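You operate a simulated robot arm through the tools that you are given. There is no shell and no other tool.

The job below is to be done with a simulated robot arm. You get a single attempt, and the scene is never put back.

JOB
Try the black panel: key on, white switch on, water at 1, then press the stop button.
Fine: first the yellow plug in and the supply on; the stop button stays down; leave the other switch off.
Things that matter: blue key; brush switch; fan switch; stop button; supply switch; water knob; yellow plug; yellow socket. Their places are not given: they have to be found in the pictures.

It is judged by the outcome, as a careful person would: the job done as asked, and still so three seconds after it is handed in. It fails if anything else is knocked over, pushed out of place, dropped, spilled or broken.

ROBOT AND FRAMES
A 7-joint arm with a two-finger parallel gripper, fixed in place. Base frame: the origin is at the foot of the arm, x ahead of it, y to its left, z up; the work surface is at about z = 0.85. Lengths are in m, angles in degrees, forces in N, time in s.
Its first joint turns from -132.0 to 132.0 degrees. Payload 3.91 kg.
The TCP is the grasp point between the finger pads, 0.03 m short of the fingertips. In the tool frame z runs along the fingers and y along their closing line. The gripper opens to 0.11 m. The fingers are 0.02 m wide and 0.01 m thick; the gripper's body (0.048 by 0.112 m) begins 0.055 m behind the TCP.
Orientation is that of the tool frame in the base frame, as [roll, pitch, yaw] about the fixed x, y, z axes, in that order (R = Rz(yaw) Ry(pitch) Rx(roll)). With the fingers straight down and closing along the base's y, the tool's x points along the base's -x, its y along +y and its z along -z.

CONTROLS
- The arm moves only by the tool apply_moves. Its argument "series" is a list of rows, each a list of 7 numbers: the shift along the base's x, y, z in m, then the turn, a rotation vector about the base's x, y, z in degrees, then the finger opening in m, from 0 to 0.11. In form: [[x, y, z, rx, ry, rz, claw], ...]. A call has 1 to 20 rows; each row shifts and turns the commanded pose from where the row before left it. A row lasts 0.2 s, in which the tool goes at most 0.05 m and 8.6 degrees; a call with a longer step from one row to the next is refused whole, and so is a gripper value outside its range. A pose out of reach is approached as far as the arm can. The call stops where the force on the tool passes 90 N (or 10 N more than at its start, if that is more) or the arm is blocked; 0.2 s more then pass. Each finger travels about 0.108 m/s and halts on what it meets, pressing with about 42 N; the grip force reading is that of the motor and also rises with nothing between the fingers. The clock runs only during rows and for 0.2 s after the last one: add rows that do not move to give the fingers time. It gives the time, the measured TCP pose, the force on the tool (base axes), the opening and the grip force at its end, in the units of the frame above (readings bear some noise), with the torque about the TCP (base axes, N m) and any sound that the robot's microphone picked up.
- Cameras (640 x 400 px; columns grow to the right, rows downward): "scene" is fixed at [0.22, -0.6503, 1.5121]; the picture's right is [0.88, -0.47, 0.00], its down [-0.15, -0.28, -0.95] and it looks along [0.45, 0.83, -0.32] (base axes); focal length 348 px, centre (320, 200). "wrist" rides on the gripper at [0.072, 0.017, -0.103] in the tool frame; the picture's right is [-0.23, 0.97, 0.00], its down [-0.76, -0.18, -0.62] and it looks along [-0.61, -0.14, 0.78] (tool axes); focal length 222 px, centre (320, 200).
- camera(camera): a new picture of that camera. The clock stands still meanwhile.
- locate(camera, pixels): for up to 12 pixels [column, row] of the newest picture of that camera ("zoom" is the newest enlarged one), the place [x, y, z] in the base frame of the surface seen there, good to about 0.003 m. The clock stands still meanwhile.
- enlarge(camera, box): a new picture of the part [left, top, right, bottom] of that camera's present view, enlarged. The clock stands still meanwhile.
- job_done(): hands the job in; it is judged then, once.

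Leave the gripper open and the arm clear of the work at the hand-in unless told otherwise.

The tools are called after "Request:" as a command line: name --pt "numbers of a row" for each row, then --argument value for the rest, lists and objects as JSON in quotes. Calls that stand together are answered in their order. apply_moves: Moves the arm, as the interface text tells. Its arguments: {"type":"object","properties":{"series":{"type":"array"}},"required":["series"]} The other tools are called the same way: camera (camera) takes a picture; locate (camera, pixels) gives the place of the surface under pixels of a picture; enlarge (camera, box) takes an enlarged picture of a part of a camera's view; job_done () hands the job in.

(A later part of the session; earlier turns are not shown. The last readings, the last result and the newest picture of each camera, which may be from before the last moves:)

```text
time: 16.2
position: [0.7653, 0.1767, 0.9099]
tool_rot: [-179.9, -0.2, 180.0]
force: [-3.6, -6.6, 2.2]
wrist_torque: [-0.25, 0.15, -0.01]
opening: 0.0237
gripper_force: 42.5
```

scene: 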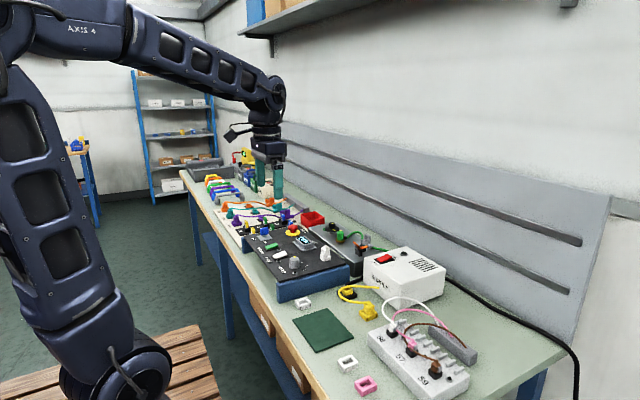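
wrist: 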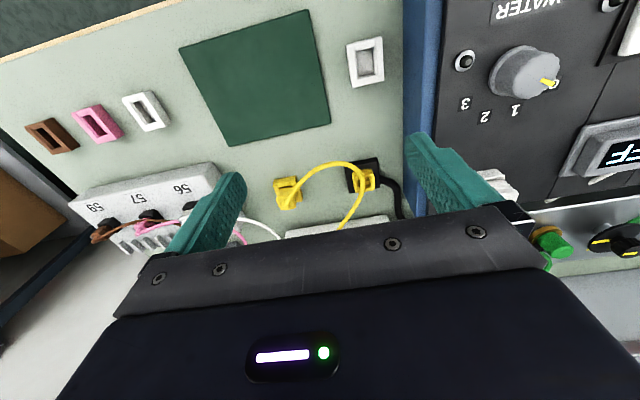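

Forces are small now. I'll open to 0.04, rise 6 mm and look at how the plug sits.

Request:
apply_moves --pt "0 0 0 0 0 0 0.04" --pt "0 0 0 0 0 0 0.04" --pt "0 0 0.006 0 0 0 0.04" --pt "0 0 0 0 0 0 0.04"

Request:
enlarge --camera "scene" --box '[335, 268, 371, 298]'

Request:
enlarge --camera "wrist" --box '[290, 110, 370, 180]'

```text
time: 17.2
position: [0.7682, 0.1773, 0.9183]
tool_rot: [-179.9, 0.0, -180.0]
force: [0.4, -0.2, 0.0]
wrist_torque: [0.0, 0.01, 0.03]
opening: 0.04
gripper_force: 0.1
```

```text
13.33 times, centred on (353, 283) of scene
```

zoom: 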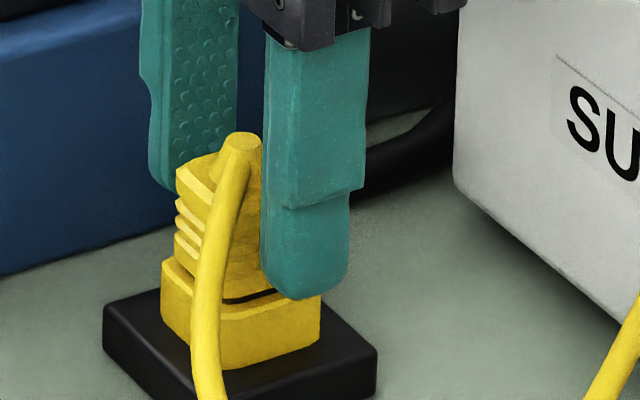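

```text
5.71 times, centred on (330, 145) of wrist
```

zoom: 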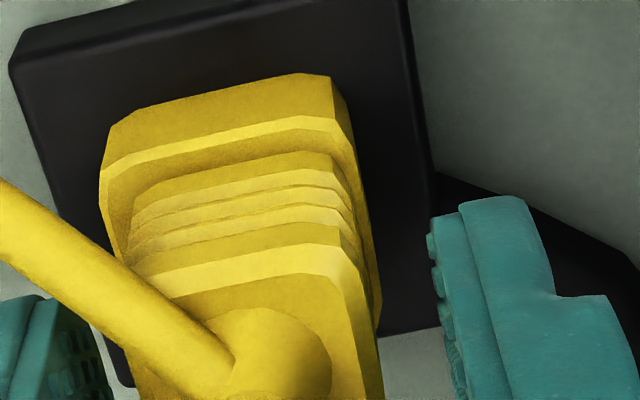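

The plug stands in the socket. I'll measure how deep it sits by locating its top and the collar rim.

Request:
locate --camera "zoom" --pixels '[[185, 285], [335, 240], [250, 265], [150, 160], [300, 140], [250, 135], [240, 165], [340, 170], [140, 195], [355, 300], [290, 360], [265, 310]]'

Request:
enlarge --camera "scene" --box '[335, 268, 371, 298]'

Request:
locate --camera "zoom" --pixels '[[240, 142], [180, 170], [178, 185], [165, 265], [195, 290], [275, 312], [315, 297], [240, 300], [180, 235], [175, 250], [230, 290], [250, 285]]'

```text
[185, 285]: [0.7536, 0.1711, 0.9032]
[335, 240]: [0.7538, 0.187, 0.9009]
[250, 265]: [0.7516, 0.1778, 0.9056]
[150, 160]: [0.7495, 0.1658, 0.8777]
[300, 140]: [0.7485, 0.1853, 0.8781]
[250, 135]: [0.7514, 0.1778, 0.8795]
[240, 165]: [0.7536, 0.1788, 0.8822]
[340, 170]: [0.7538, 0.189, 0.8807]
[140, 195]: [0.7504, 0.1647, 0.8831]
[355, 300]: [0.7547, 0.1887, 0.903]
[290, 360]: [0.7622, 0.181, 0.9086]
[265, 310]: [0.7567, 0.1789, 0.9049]
```

```text
13.33 times, centred on (353, 283) of scene
```

zoom: 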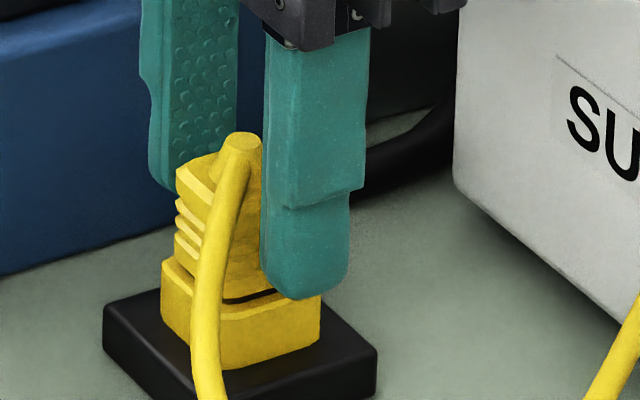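

```text
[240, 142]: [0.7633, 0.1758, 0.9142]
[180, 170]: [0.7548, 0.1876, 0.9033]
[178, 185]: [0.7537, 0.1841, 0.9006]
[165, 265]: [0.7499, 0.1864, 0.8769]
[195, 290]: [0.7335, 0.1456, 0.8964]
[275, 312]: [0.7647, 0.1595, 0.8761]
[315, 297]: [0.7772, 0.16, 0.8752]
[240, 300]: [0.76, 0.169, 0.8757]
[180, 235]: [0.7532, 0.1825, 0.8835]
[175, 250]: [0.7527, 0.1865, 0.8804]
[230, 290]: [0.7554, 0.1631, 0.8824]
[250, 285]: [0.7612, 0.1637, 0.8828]
```

The plug body top is at z≈0.904, which matches a nearly or fully seated plug. To be sure, I'll regrip higher and press down once more.

Request:
apply_moves --pt "0 0 0 0 0 0 0.01" --pt "0 0 0 0 0 0 0.01" --pt "0 0 0 0 0 0 0.01"

Request:
apply_moves --pt "0 0 -0.002 0 0 0 0.01" --pt "0 0 -0.001 0 0 0 0.01" --pt "0 0 0 0 0 0 0.01"

```text
time: 18.0
position: [0.7676, 0.1755, 0.9172]
tool_rot: [180.0, -0.1, -179.9]
force: [-0.2, -5.1, 1.3]
wrist_torque: [-0.21, 0.04, 0.0]
opening: 0.0236
gripper_force: 42.2
```

```text
time: 18.8
position: [0.767, 0.1765, 0.9155]
tool_rot: [179.9, 0.1, 180.0]
force: [-2.1, -9.1, 38.1]
wrist_torque: [-0.4, 0.1, 0.04]
opening: 0.0237
gripper_force: 41.7
```

Request:
apply_moves --pt "0 -0.0004 -0.0015 0 0 0 0.01" --pt "0 0 -0.001 0 0 0 0.01" --pt "0 0 0 0 0 0 0.01"

Request:
enlarge --camera "scene" --box '[335, 268, 371, 298]'

Request:
enlarge --camera "wrist" --box '[290, 110, 370, 180]'

```text
time: 19.6
position: [0.7663, 0.1761, 0.9122]
tool_rot: [179.8, 0.1, -179.9]
force: [8.2, 1.2, 36.5]
wrist_torque: [0.01, -0.37, 0.0]
opening: 0.0238
gripper_force: 41.7
```

```text
13.33 times, centred on (353, 283) of scene
```

zoom: 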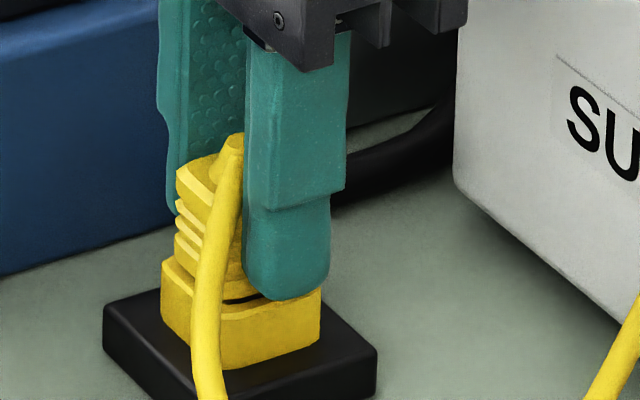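

```text
5.71 times, centred on (330, 145) of wrist
```

zoom: 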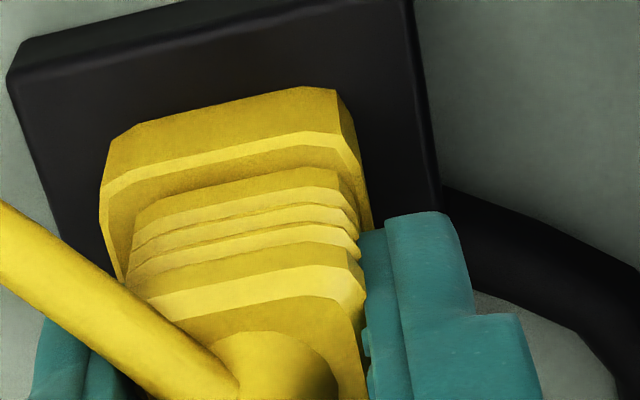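

The plug doesn't move under ~37 N; the fingers just slide along it. I'll release, back off upward, and look at its seating from another angle.

Request:
apply_moves --pt "0 0 0.0025 0 0 0 0.01" --pt "0 0 0 0 0 0 0.04" --pt "0 0 0 0 0 0 0.04" --pt "0 0 0.03 0 0 0 0.04" --pt "0.015 0 0.03 0 0 0 0.04" --pt "0.015 0 0 0 0 0 0.04" --pt "0 0 0 0 0 0 0.04"

Request:
enlarge --camera "wrist" --box '[280, 40, 380, 130]'

Request:
enlarge --camera "scene" --box '[335, 268, 371, 298]'

```text
time: 21.2
position: [0.7967, 0.1754, 0.9729]
tool_rot: [179.9, 0.1, -180.0]
force: [-1.1, -0.1, -0.4]
wrist_torque: [0.01, 0.02, -0.04]
opening: 0.0399
gripper_force: 0.0
```

```text
4.44 times, centred on (330, 85) of wrist
```

zoom: 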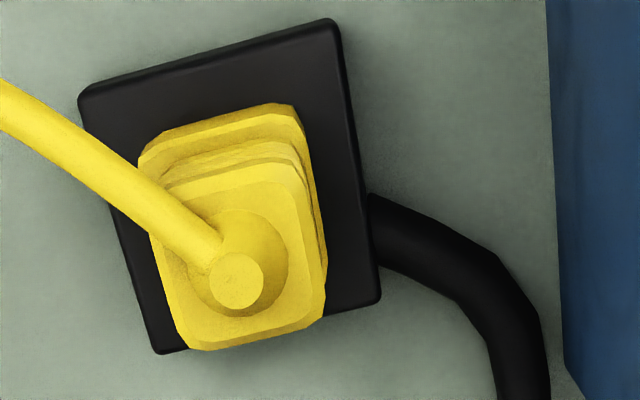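

```text
13.33 times, centred on (353, 283) of scene
```

zoom: 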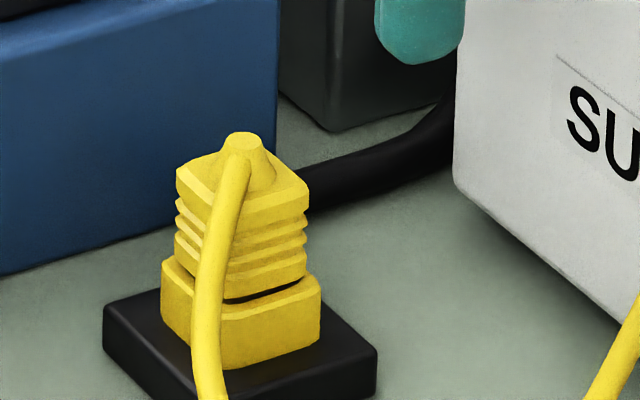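

I'll compare with the white plug already seated on the panel, which is the same style, to judge what a fully seated plug looks like.

Request:
enlarge --camera "scene" --box '[308, 236, 344, 266]'

Request:
enlarge --camera "scene" --box '[375, 310, 447, 370]'

```text
13.33 times, centred on (326, 251) of scene
```

zoom: 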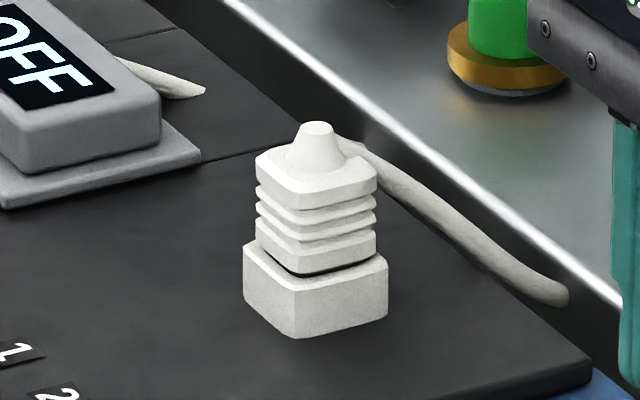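

```text
6.67 times, centred on (411, 340) of scene
```

zoom: 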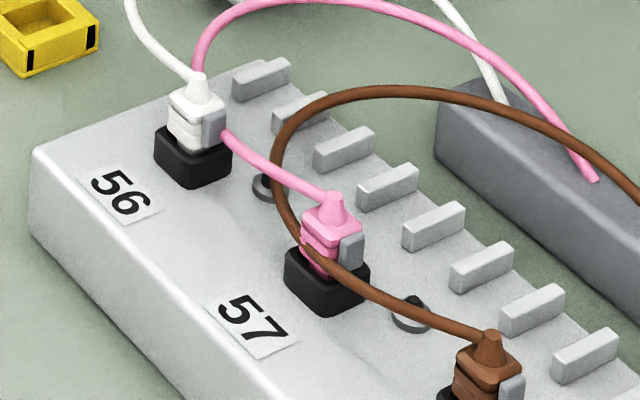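

The white plug shows the same thin shadow line and the same visible height above its collar, so the yellow plug is seated. Next is the supply switch. I'll rise, close the fingers, and move above the ON end of the red rocker.

Request:
apply_moves --pt "0 0 0.045 0 0 0 0.02" --pt "0 0 0.045 0 0 0 0.0" --pt "0.035 -0.005 0 0 0 0 0.0" --pt "0.035 -0.005 0 0 0 0 0.0" --pt "0.035 -0.006 0 0 0 0 0.0" --pt "0 0 0 0 0 0 0.0" --pt "0 0 0 0 0 0 0.0"

Request:
camera --camera "wrist"

Request:
camera --camera "scene"

```text
time: 22.8
position: [0.9011, 0.1578, 1.0661]
tool_rot: [180.0, 0.0, 179.9]
force: [0.0, -0.4, -0.5]
wrist_torque: [0.01, 0.02, 0.01]
opening: 0.0002
gripper_force: 37.4
```

```text
taken
```

wrist: 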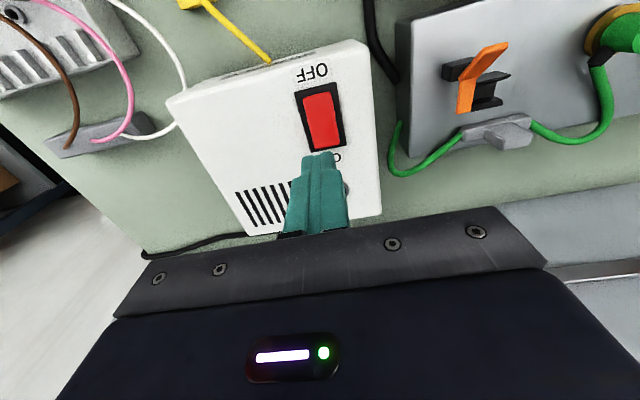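

```text
taken
```

scene: 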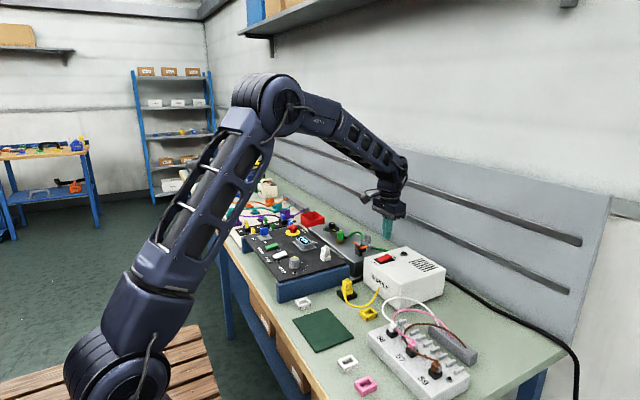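

I see the red rocker at wrist (322,115), OFF label at the top (robot side) and ON below. I'll enlarge and locate its edges.

Request:
enlarge --camera "wrist" --box '[270, 55, 380, 175]'

Request:
locate --camera "zoom" --pixels '[[295, 140], [380, 125], [320, 300], [410, 290], [340, 220], [345, 180], [360, 265], [290, 130], [385, 115], [315, 315], [415, 300], [365, 285]]'

```text
3.33 times, centred on (325, 115) of wrist
```

zoom: 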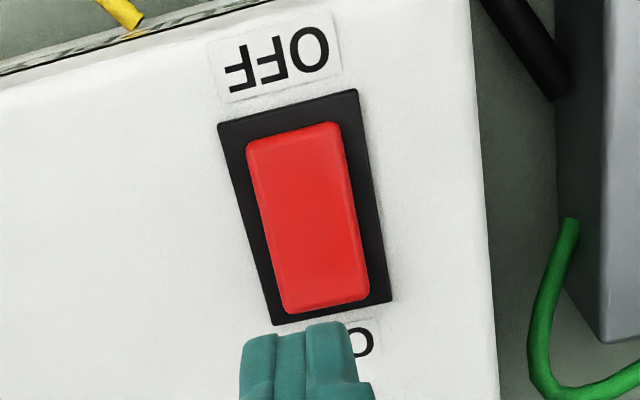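

```text
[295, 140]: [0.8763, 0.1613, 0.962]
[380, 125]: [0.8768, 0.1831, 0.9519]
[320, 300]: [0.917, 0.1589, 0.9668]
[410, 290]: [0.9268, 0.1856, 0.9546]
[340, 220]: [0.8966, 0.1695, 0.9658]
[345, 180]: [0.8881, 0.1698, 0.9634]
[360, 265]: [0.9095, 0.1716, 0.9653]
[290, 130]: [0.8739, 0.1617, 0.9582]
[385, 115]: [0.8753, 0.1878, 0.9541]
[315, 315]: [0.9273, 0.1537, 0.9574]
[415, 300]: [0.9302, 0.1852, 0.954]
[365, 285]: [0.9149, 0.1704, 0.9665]
```

Request:
locate --camera "zoom" --pixels '[[253, 148], [333, 132], [363, 293], [288, 308], [305, 220], [325, 285], [290, 150], [222, 128], [355, 94], [388, 298], [276, 322], [328, 300]]'

```text
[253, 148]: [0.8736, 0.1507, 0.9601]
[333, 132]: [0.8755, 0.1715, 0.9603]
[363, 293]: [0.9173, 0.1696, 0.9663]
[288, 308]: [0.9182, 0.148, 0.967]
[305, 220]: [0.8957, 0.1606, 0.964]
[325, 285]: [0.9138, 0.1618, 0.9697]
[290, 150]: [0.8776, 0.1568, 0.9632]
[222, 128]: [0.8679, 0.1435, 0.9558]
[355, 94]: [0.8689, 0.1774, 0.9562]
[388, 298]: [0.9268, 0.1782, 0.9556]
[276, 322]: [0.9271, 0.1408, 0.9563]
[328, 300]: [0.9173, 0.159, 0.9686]
```

The rocker spans x 0.873–0.919, y 0.149–0.171, with its ON end high at z≈0.968. I'll position over the ON end at (0.914,0.160) and descend to just above it.

Request:
apply_moves --pt "0.013 0.0005 -0.02 0 0 0 0.0" --pt "0 0 -0.02 0 0 0 0.0" --pt "0 0 -0.02 0 0 0 0.0" --pt "0 0 0 0 0 0 0.0"

Request:
enlarge --camera "wrist" --box '[270, 75, 380, 195]'

Request:
enlarge --camera "scene" --box '[355, 235, 435, 295]'

```text
time: 23.8
position: [0.9144, 0.1614, 1.0032]
tool_rot: [-180.0, 0.0, 180.0]
force: [0.5, 0.5, 0.2]
wrist_torque: [-0.03, 0.02, 0.01]
opening: 0.0
gripper_force: 37.5
```

```text
3.33 times, centred on (325, 135) of wrist
```

zoom: 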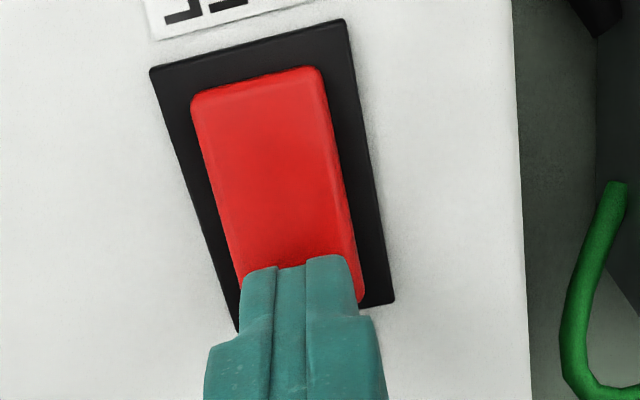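

```text
6.67 times, centred on (395, 265) of scene
```

zoom: 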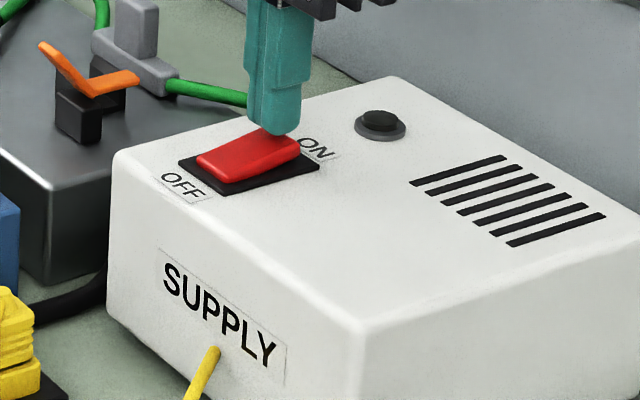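

The closed fingertips are just above the ON end of the rocker. I'll press down in small steps.

Request:
apply_moves --pt "0 0 -0.004 0 0 0 0.0" --pt "0 0 -0.003 0 0 0 0.0" --pt "0 0 -0.003 0 0 0 0.0" --pt "0 0 0 0 0 0 0.0"

Request:
enlarge --camera "scene" --box '[355, 235, 435, 295]'

```text
time: 24.8
position: [0.9149, 0.1608, 0.9968]
tool_rot: [180.0, 0.2, -179.9]
force: [7.2, 0.3, 12.9]
wrist_torque: [0.0, -0.04, 0.0]
opening: 0.0
gripper_force: 37.6
```

```text
6.67 times, centred on (395, 265) of scene
```

zoom: 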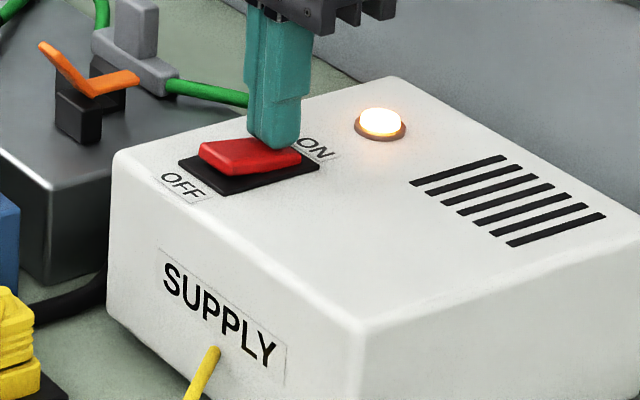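

The supply lamp lit up. I'll retract upward and check that the switch stays on and whether the panel shows power.

Request:
apply_moves --pt "0 0 0.02 0 0 0 0.0" --pt "0 0 0.04 0 0 0 0.0" --pt "0 0 0.04 0 0 0 0.0" --pt "0 0 0 0 0 0 0.0"

Request:
enlarge --camera "scene" --box '[355, 235, 435, 295]'

Request:
enlarge --camera "scene" --box '[235, 212, 365, 303]'

```text
time: 25.8
position: [0.9178, 0.1607, 1.0934]
tool_rot: [180.0, 0.0, -179.9]
force: [0.0, 0.2, 0.3]
wrist_torque: [-0.01, 0.0, 0.0]
opening: 0.0
gripper_force: 37.6
```

```text
6.67 times, centred on (395, 265) of scene
```

zoom: 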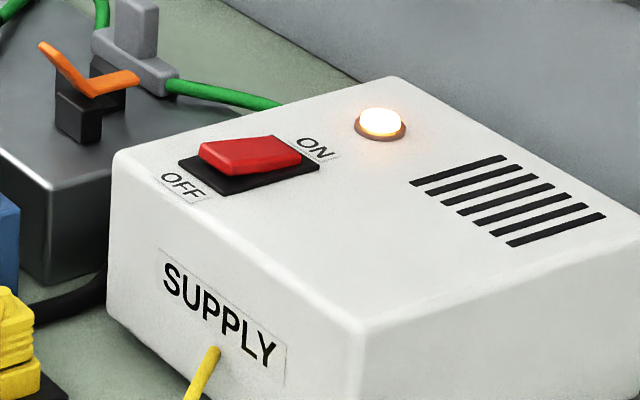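

```text
4.40 times, centred on (300, 258) of scene
```

zoom: 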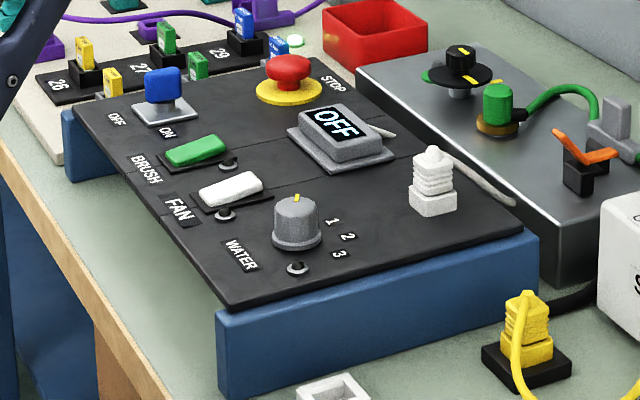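

The supply lamp stays on, and a green indicator near the "29" fuse board at zoom (295,40) is now lit, so power flows through the yellow plug. Next is the blue key. I'll move to view it from above at about (0.653,0.564,1.07).

Request:
apply_moves --pt "-0.024 0.0367 0 0 0 0 0.0" --pt "-0.024 0.0367 0 0 0 0 0.0" --pt "-0.024 0.0367 0 0 0 0 0.0" --pt "-0.024 0.0367 0 0 0 0 0.0" --pt "-0.024 0.0367 0 0 0 0 0.0" --pt "-0.024 0.0367 0 0 0 0 0.0" --pt "-0.024 0.0367 0 0 0 0 0.0" --pt "-0.024 0.0367 0 0 0 0 0.0" --pt "-0.024 0.0367 0 0 0 0 0.0" --pt "-0.024 0.0367 0 0 0 0 0.04" --pt "-0.023 0.0367 0 0 0 0 0.06" --pt "0 0 -0.02 0 0 0 0.06" --pt "0 0 0 0 0 0 0.06"

Request:
camera --camera "wrist"

Request:
camera --camera "scene"

```text
time: 28.6
position: [0.6514, 0.5639, 1.074]
tool_rot: [-180.0, -0.1, -179.9]
force: [0.6, 0.4, -0.9]
wrist_torque: [-0.01, -0.01, -0.03]
opening: 0.06
gripper_force: 0.0
```

```text
taken
```

wrist: 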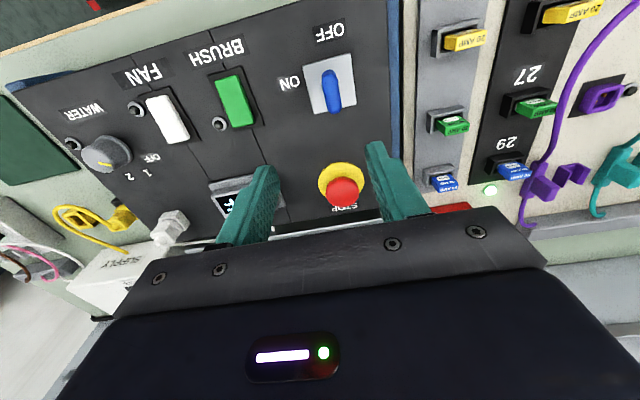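

```text
taken
```

scene: 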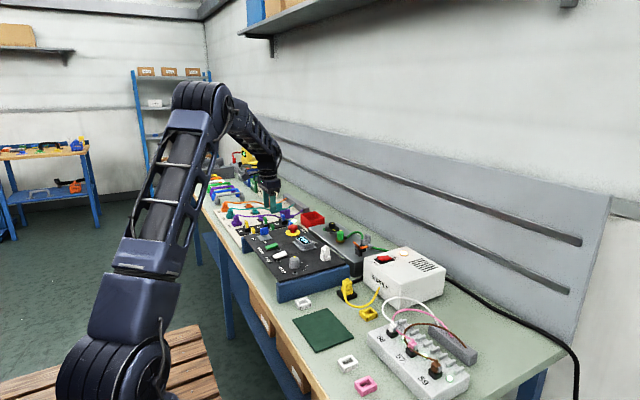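

The key's thin blue bow is aligned along x, with OFF on the robot side and ON on the −y side. I'll enlarge it to see details.

Request:
enlarge --camera "wrist" --box '[270, 15, 390, 125]'

Request:
enlarge --camera "scene" --box '[245, 215, 305, 255]'

Request:
enlarge --camera "scene" --box '[235, 212, 365, 303]'

```text
3.64 times, centred on (330, 70) of wrist
```

zoom: 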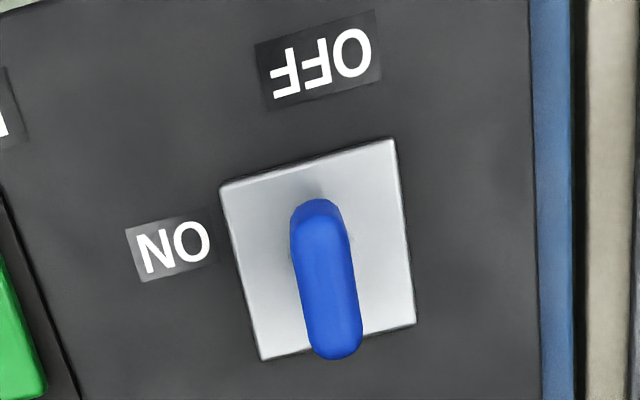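

```text
10.00 times, centred on (275, 235) of scene
```

zoom: 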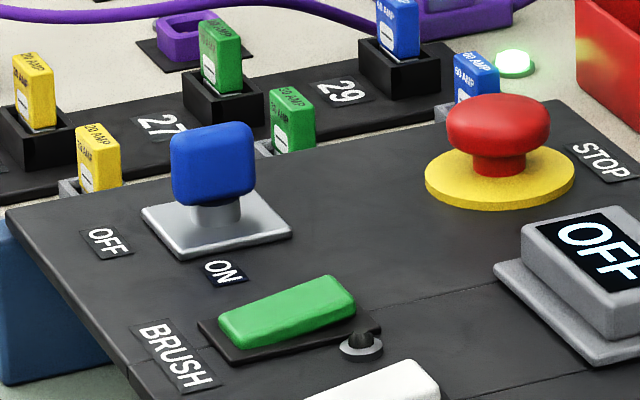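

```text
4.40 times, centred on (300, 258) of scene
```

zoom: 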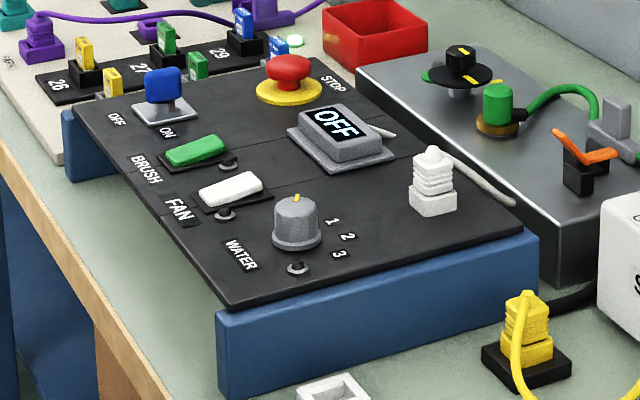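

I'll locate the key bow's edges.

Request:
enlarge --camera "wrist" --box '[270, 15, 390, 125]'

Request:
locate --camera "zoom" --pixels '[[293, 230], [350, 230], [300, 270], [355, 270], [318, 225], [335, 340], [325, 280], [222, 188], [392, 145], [412, 320], [264, 355], [318, 205]]'

Request:
locate --camera "zoom" --pixels '[[297, 235], [346, 235], [304, 290], [354, 290], [312, 340], [358, 330], [335, 350], [320, 232], [330, 300], [328, 260], [334, 320], [318, 215]]'

```text
3.64 times, centred on (330, 70) of wrist
```

zoom: 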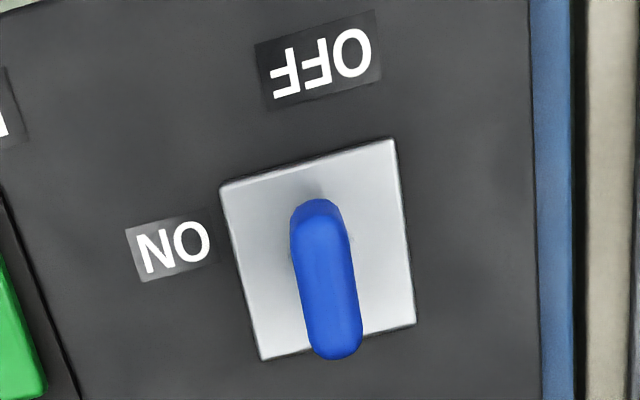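

```text
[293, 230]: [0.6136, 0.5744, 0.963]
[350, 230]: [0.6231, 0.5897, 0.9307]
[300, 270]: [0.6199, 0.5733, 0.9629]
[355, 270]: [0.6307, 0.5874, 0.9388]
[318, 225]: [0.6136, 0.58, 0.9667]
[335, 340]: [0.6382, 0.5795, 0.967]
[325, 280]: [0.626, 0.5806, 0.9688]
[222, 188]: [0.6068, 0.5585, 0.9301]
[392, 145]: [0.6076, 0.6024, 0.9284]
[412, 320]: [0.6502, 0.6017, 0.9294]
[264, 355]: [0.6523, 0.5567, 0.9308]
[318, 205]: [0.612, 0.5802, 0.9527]
```

```text
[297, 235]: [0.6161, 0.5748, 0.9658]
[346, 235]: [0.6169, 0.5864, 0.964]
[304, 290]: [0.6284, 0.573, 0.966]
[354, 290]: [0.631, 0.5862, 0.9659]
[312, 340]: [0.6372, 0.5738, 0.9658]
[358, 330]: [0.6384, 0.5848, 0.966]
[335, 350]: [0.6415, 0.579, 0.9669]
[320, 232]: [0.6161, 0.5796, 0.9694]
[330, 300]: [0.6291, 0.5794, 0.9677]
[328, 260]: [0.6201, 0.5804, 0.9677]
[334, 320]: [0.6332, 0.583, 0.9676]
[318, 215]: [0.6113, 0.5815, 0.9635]
```

The key centre is about (0.629,0.580), its bow about 12 mm thick in y and 30 mm long in x, top z≈0.967. Turning from −x (OFF) to −y (ON) is +90° about z. Before gripping, I'll move above it and test in free air that the wrist can turn +90°.

Request:
apply_moves --pt "-0.022 0.0165 0 0 0 0 0.05" --pt "0 0 0 0 0 8.2 0.05" --pt "0 0 0 0 0 8.2 0.05" --pt "0 0 0 0 0 8.2 0.05" --pt "0 0 0 0 0 8.2 0.05" --pt "0 0 0 0 0 8.2 0.05" --pt "0 0 0 0 0 8.2 0.05" --pt "0 0 0 0 0 8.2 0.05" --pt "0 0 0 0 0 8.2 0.05" --pt "0 0 0 0 0 8.2 0.05" --pt "0 0 0 0 0 8.2 0.05" --pt "0 0 0 0 0 8.0 0.05" --pt "0 0 0 0 0 0 0.05"

Request:
camera --camera "wrist"

```text
time: 31.4
position: [0.6298, 0.5811, 1.0737]
tool_rot: [180.0, -0.1, -89.9]
force: [0.3, 0.0, -0.2]
wrist_torque: [-0.02, 0.01, -0.02]
opening: 0.05
gripper_force: 0.0
```

```text
taken
```

wrist: 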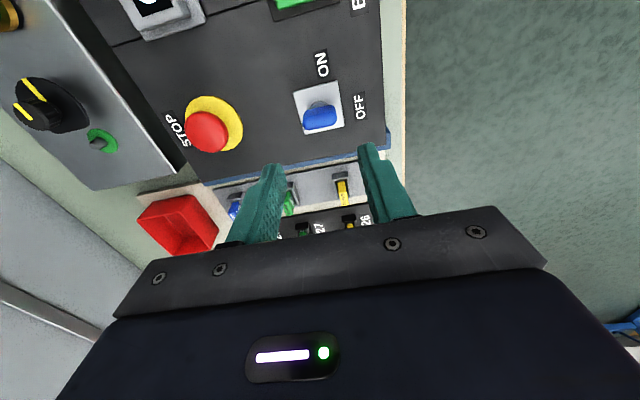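

The wrist turns +90° freely. From this angle I'll get a second measurement of the key's centre.

Request:
enlarge --camera "wrist" --box '[270, 60, 370, 150]'

```text
4.44 times, centred on (320, 105) of wrist
```

zoom: 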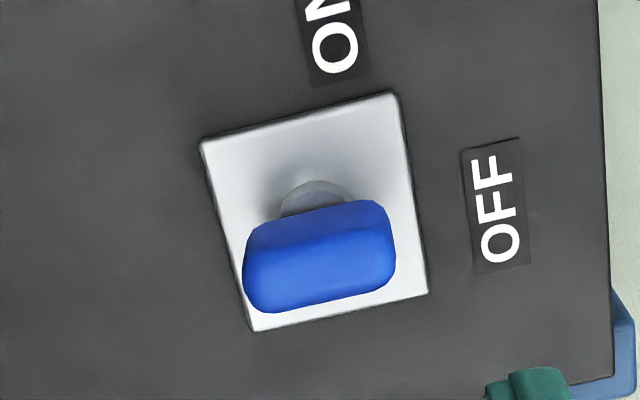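

Request:
locate --camera "zoom" --pixels '[[205, 145], [393, 98], [424, 288], [257, 325], [252, 265], [390, 240], [320, 250], [325, 295], [300, 230], [350, 280], [318, 190], [265, 240]]'

```text
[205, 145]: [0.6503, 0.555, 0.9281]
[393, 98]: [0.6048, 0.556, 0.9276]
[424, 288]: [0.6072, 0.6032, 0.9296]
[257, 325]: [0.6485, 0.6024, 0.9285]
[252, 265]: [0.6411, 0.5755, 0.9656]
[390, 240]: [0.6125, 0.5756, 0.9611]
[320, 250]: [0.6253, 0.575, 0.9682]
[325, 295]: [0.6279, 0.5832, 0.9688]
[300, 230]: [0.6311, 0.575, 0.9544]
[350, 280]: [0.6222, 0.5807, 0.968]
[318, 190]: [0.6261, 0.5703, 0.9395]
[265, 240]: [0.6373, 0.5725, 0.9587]
```

Combined estimate of the key axis: (0.6284,0.5795). I'll turn back −90° and descend around the bow with the fingers on its two flat sides.

Request:
apply_moves --pt "0 0 0 0 0 -8.2 0.05" --pt "0 0 0 0 0 -8.2 0.05" --pt "0 0 0 0 0 -8.2 0.05" --pt "0 0 0 0 0 -8.2 0.05" --pt "0 0 0 0 0 -8.2 0.05" --pt "0 0 0 0 0 -8.2 0.05" --pt "0 0 0 0 0 -8.2 0.05" --pt "0 0 0 0 0 -8.2 0.05" --pt "0 0 0 0 0 -8.2 0.05" --pt "0 0 0 0 0 -8.2 0.05" --pt "0 0 0 0 0 -8.0 0.05" --pt "-0.0005 -0.0005 -0.03 0 0 0 0.05" --pt "0 0 -0.03 0 0 0 0.05" --pt "0 0 -0.02 0 0 0 0.05" --pt "0 0 0 0 0 0 0.05"

Request:
enlarge --camera "wrist" --box '[260, 100, 380, 200]'

Request:
enlarge --camera "scene" --box '[240, 205, 310, 255]'

```text
time: 34.6
position: [0.6291, 0.581, 0.9933]
tool_rot: [-179.9, 0.0, 180.0]
force: [0.2, 0.1, 0.8]
wrist_torque: [0.03, -0.01, -0.02]
opening: 0.0503
gripper_force: 0.1
```

```text
4.00 times, centred on (320, 150) of wrist
```

zoom: 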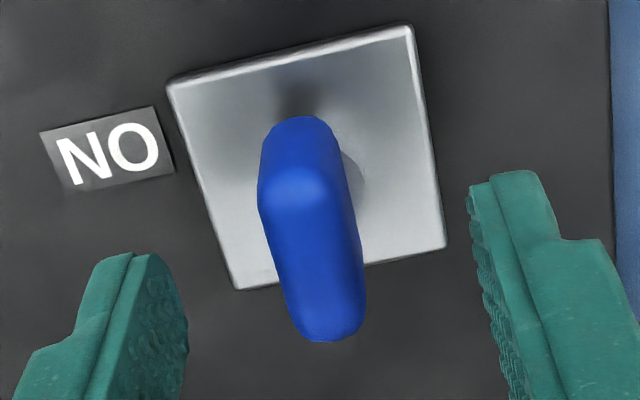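

```text
8.00 times, centred on (275, 230) of scene
```

zoom: 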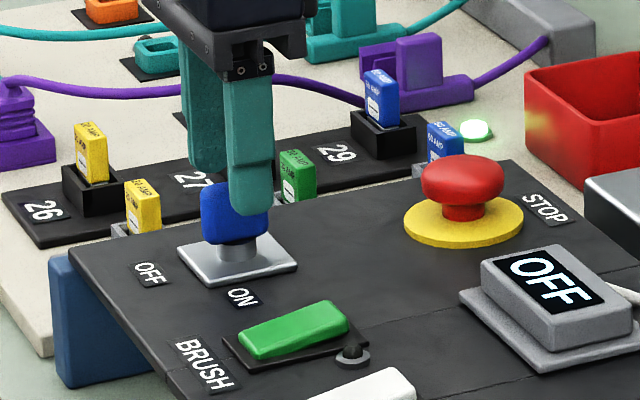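

Fingers straddle the key bow. I'll go down another 17 mm and close.

Request:
apply_moves --pt "0 0 -0.017 0 0 0 0.05" --pt "0 0 0 0 0 0 0.025" --pt "0 0 0 0 0 0 0.0" --pt "0 0 0 0 0 0 0.0" --pt "0 0 0 0 0 0 0.0"

Request:
enlarge --camera "wrist" --box '[260, 100, 380, 200]'

```text
time: 35.8
position: [0.6292, 0.5804, 0.9767]
tool_rot: [-179.9, 0.0, -179.9]
force: [-4.3, -14.6, -1.1]
wrist_torque: [-0.15, -0.26, -0.05]
opening: 0.0139
gripper_force: 45.0
```

```text
4.00 times, centred on (320, 150) of wrist
```

zoom: 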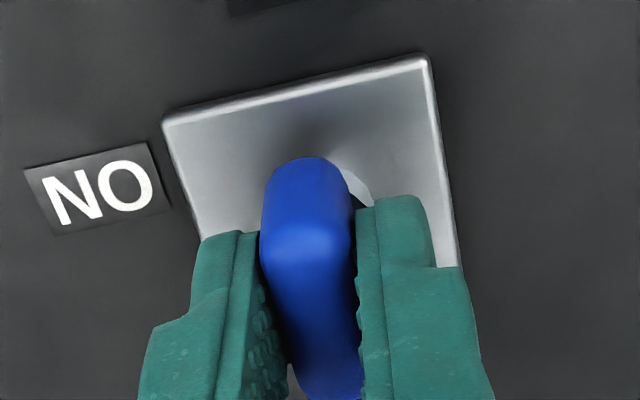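

Gripped (opening 0.0139), with a −14.6 N side load in y. I'll shift −0.8 mm in y to unload, then begin turning +z gently and check the torque.

Request:
apply_moves --pt "0 -0.0008 0 0 0 0 0.0" --pt "0 0 0 0 0 6 0.0" --pt "0 0 0 0 0 6 0.0" --pt "0 0 0 0 0 6 0.0" --pt "0 0 0 0 0 0 0.0"

```text
time: 37.0
position: [0.6284, 0.5803, 0.977]
tool_rot: [-180.0, 0.0, -162.0]
force: [-1.3, 2.4, -8.9]
wrist_torque: [0.06, -0.06, -1.58]
opening: 0.02
gripper_force: 45.6
```

The torque is −1.6 N·m and the fingers were spread to 0.020, so the key is not following. This direction is blocked. I'll turn back and look, then try the other direction gently.

Request:
apply_moves --pt "0 0 0 0 0 -6 0.0" --pt "0 0 0 0 0 -6 0.0" --pt "0 0 0 0 0 -6 0.0" --pt "0 0 0 0 0 0 0.0"

Request:
enlarge --camera "wrist" --box '[260, 100, 380, 200]'

```text
time: 38.0
position: [0.629, 0.5798, 0.977]
tool_rot: [180.0, 0.0, -179.9]
force: [-6.4, 2.8, -5.3]
wrist_torque: [0.11, 0.23, 0.02]
opening: 0.0138
gripper_force: 45.8
```

```text
4.00 times, centred on (320, 150) of wrist
```

zoom: 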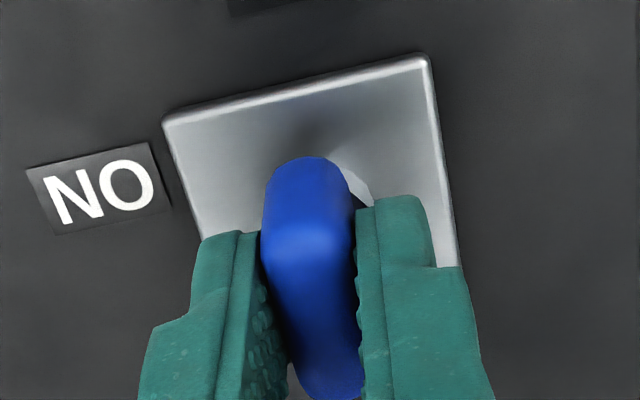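

The key hasn't moved. Now I'll try clockwise (−z), 18° first.

Request:
apply_moves --pt "0 0 0 0 0 -6 0.0" --pt "0 0 0 0 0 -6 0.0" --pt "0 0 0 0 0 -6 0.0" --pt "0 0 0 0 0 0 0.0"

Request:
enlarge --camera "wrist" --box '[260, 100, 380, 200]'

```text
time: 39.0
position: [0.6288, 0.5792, 0.9779]
tool_rot: [-179.8, 0.0, 161.8]
force: [-8.5, 2.0, -9.3]
wrist_torque: [0.4, 0.82, 0.0]
opening: 0.014
gripper_force: 45.0
```

```text
4.00 times, centred on (320, 150) of wrist
```

zoom: 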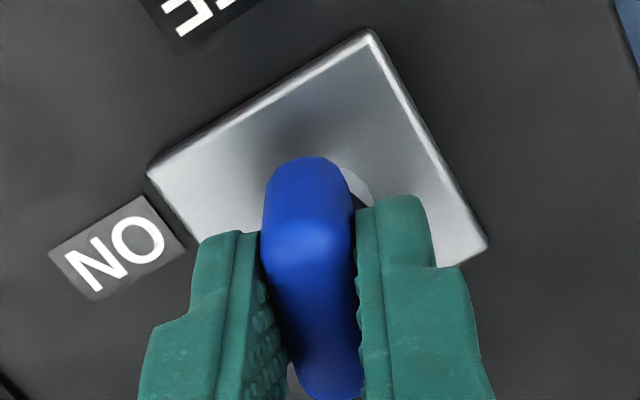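

The key follows freely clockwise (opening steady at 0.014, no resisting torque), so that is the correct direction. Continuing toward ON.

Request:
apply_moves --pt "0 0 0 0 0 -6 0.0" --pt "0 0 0 0 0 -6 0.0" --pt "0 0 0 0 0 -6 0.0" --pt "0 0 0 0 0 -6 0.0" --pt "0 0 0 0 0 -6 0.0" --pt "0 0 0 0 0 0 0.0"

Request:
enlarge --camera "scene" --box '[240, 205, 360, 285]'

```text
time: 40.4
position: [0.6295, 0.58, 0.977]
tool_rot: [180.0, 0.0, 132.0]
force: [-6.0, 18.7, -2.6]
wrist_torque: [0.77, 0.59, -0.02]
opening: 0.0139
gripper_force: 44.9
```

```text
5.00 times, centred on (300, 245) of scene
```

zoom: 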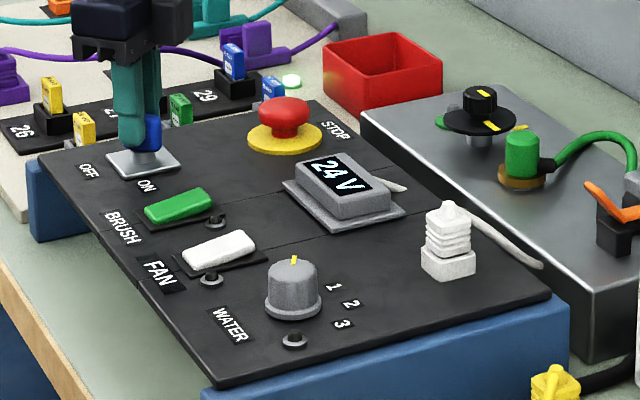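

The display now shows 24 V. I'll continue turning to the ON mark with a small y correction to relieve the side load, watching the torque.

Request:
apply_moves --pt "-0.0003 0.0007 0 0 0 0 0.0" --pt "0 0 0 0 0 -6 0.0" --pt "0 0 0 0 0 -6 0.0" --pt "0 0 0 0 0 -6 0.0" --pt "0 0 0 0 0 -6 0.0" --pt "0 0 0 0 0 0 0.0"

```text
time: 41.8
position: [0.6294, 0.5795, 0.9776]
tool_rot: [-179.9, 0.0, 108.0]
force: [7.4, 8.2, 5.8]
wrist_torque: [-0.52, -0.53, 1.35]
opening: 0.0178
gripper_force: 45.1
```

The torque rose to 1.35 N·m and the fingers spread, so the key reached its stop at about 60°. I'll turn back 12° to align with the bow, then release and look.

Request:
apply_moves --pt "0 0 0 0 0 6 0.0" --pt "0 0 0 0 0 6 0.0" --pt "0 0 0 0 0 0 0.0"

Request:
enlarge --camera "wrist" --box '[260, 100, 380, 200]'

```text
time: 42.6
position: [0.6307, 0.5791, 0.9781]
tool_rot: [180.0, -0.1, 120.0]
force: [17.2, -1.7, 6.8]
wrist_torque: [-0.15, -0.31, -0.06]
opening: 0.0139
gripper_force: 45.4
```

```text
4.00 times, centred on (320, 150) of wrist
```

zoom: 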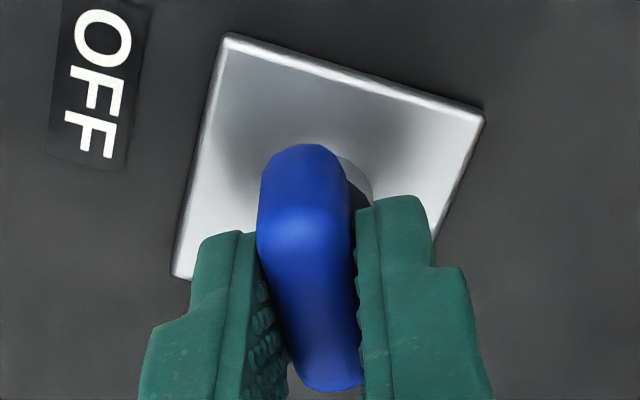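

Key held with the fingers aligned at 60°. I'll relieve the x load, open and rise straight up.

Request:
apply_moves --pt "0.0006 0 0 0 0 0 0.0" --pt "0 0 0 0 0 0 0.03" --pt "0 0 0 0 0 0 0.045" --pt "0 0 0.03 0 0 0 0.045" --pt "0 0 0.04 0 0 0 0.045" --pt "0 0 0.03 0 0 0 0.045" --pt "0 0 0 0 0 0 0.045"

Request:
enlarge --camera "scene" --box '[240, 205, 360, 285]'

Request:
camera --camera "wrist"

```text
time: 44.2
position: [0.6304, 0.5803, 1.0778]
tool_rot: [180.0, -0.1, 120.0]
force: [1.3, 0.4, 0.2]
wrist_torque: [0.02, 0.0, -0.03]
opening: 0.0451
gripper_force: 0.0
```

```text
5.00 times, centred on (300, 245) of scene
```

zoom: 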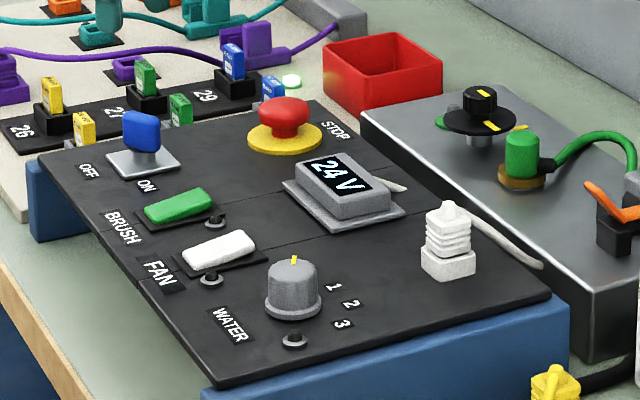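

```text
taken
```

wrist: 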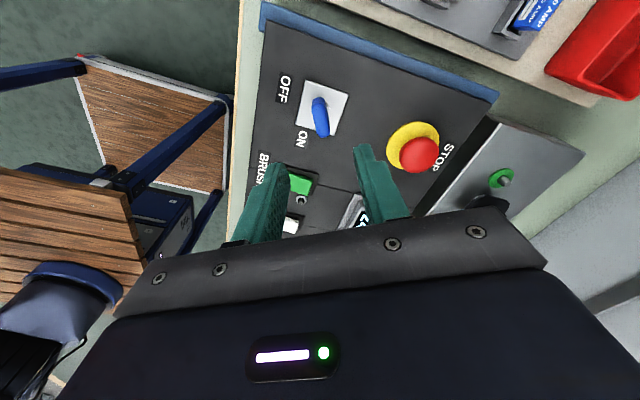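

The key stays on and the display reads 24 V. Next is the white FAN switch. I'll turn the tool back to its original yaw and move above the FAN switch, closing the fingers.

Request:
apply_moves --pt "0.002 -0.028 0 0 0 7.5 0.02" --pt "0.002 -0.028 0 0 0 7.5 0.0" --pt "0.002 -0.028 0 0 0 7.5 0.0" --pt "0.002 -0.028 0 0 0 7.5 0.0" --pt "0.002 -0.028 0 0 0 7.5 0.0" --pt "0.002 -0.028 0 0 0 7.5 0.0" --pt "0.002 -0.028 0 0 0 7.5 0.0" --pt "0 0 0 0 0 7.5 0.0" --pt "0 0 0 0 0 0 0.0"

Request:
camera --camera "wrist"

Request:
enlarge --camera "scene" --box '[255, 235, 325, 285]'

```text
time: 46.2
position: [0.6433, 0.3837, 1.0763]
tool_rot: [179.9, 0.0, -179.8]
force: [0.5, 0.1, -0.2]
wrist_torque: [0.01, 0.01, -0.01]
opening: 0.0001
gripper_force: 37.1
```

```text
taken
```

wrist: 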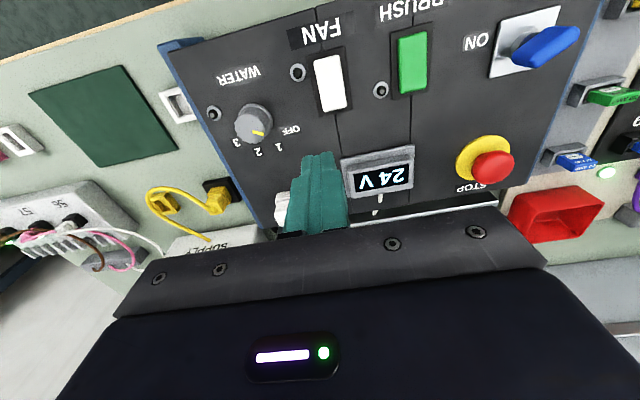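

```text
8.00 times, centred on (290, 260) of scene
```

zoom: 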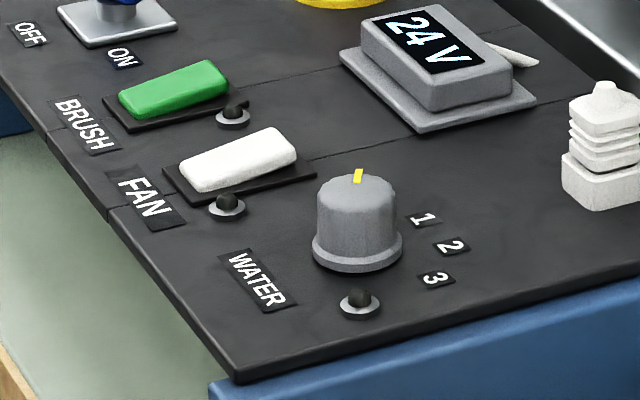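

The white rocker's far (+x) end is raised, like the supply switch before pressing. I'll enlarge the wrist view and locate it.

Request:
enlarge --camera "wrist" --box '[280, 30, 380, 130]'

```text
4.00 times, centred on (330, 80) of wrist
```

zoom: 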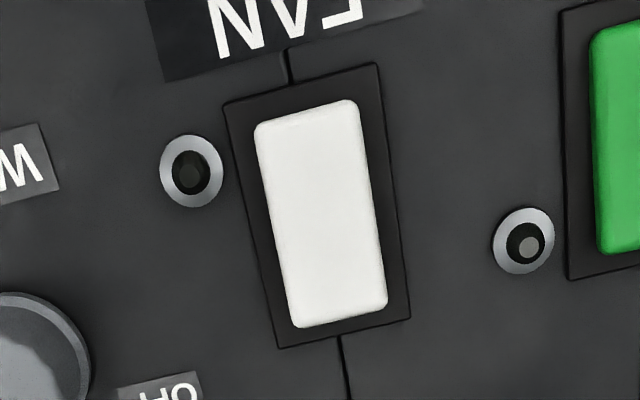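

Request:
locate --camera "zoom" --pixels '[[262, 130], [353, 107], [382, 300], [297, 322], [320, 215], [340, 305], [305, 125], [228, 107], [376, 70], [407, 315], [282, 343], [330, 270]]'

```text
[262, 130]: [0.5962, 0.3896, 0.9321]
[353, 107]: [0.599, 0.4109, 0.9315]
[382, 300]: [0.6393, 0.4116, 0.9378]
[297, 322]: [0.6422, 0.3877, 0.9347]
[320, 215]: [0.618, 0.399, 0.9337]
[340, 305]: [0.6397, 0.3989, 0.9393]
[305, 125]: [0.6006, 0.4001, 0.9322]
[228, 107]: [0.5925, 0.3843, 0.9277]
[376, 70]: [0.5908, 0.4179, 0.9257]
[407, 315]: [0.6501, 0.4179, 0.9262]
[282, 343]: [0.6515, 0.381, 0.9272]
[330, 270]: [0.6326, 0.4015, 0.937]
```

The white rocker spans x 0.596–0.642, centred at y≈0.400, with the +x end high. I'll align over (0.637,0.400) and descend to just above.

Request:
apply_moves --pt "-0.006 0.0165 -0.02 0 0 0 0.0" --pt "0 0 -0.03 0 0 0 0.0" --pt "0 0 -0.03 0 0 0 0.0" --pt "0 0 -0.02 0 0 0 0.0" --pt "0 0 0 0 0 0 0.0"

Request:
enlarge --camera "wrist" --box '[270, 80, 380, 190]'

Request:
enlarge --camera "scene" --box '[255, 225, 335, 285]'

```text
time: 47.4
position: [0.6365, 0.399, 0.9768]
tool_rot: [179.9, -0.1, 179.9]
force: [0.2, -0.9, 0.8]
wrist_torque: [0.0, 0.0, 0.0]
opening: 0.0
gripper_force: 37.5
```

```text
3.64 times, centred on (325, 135) of wrist
```

zoom: 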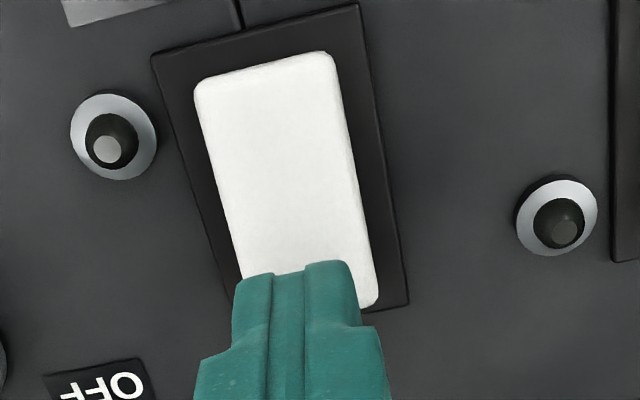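

```text
6.67 times, centred on (295, 255) of scene
```

zoom: 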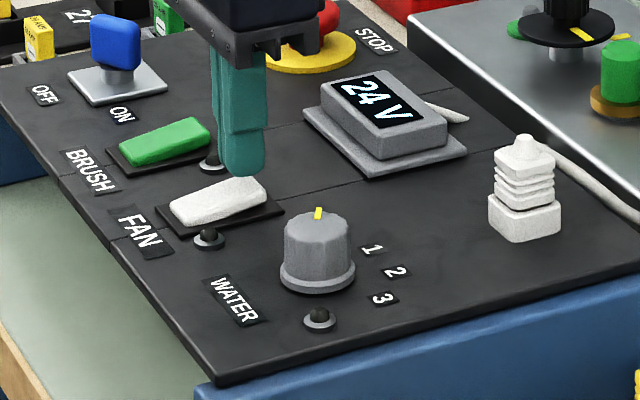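

The fingertips are over the raised end of the FAN rocker. Pressing in small steps.

Request:
apply_moves --pt "0 0 -0.005 0 0 0 0.0" --pt "0 0 -0.004 0 0 0 0.0" --pt "0 0 -0.003 0 0 0 0.0" --pt "0 0 0 0 0 0 0.0"

Request:
enlarge --camera "scene" --box '[255, 225, 335, 285]'

```text
time: 48.4
position: [0.6376, 0.4003, 0.9644]
tool_rot: [179.9, 0.0, 180.0]
force: [2.4, 0.2, 2.4]
wrist_torque: [-0.03, -0.02, 0.07]
opening: 0.0001
gripper_force: 37.8
```

```text
6.67 times, centred on (295, 255) of scene
```

zoom: 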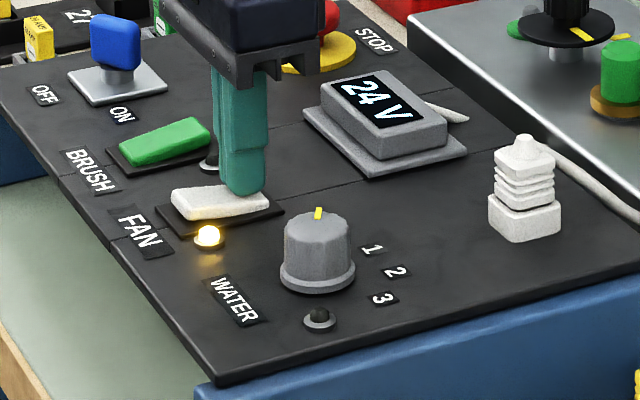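

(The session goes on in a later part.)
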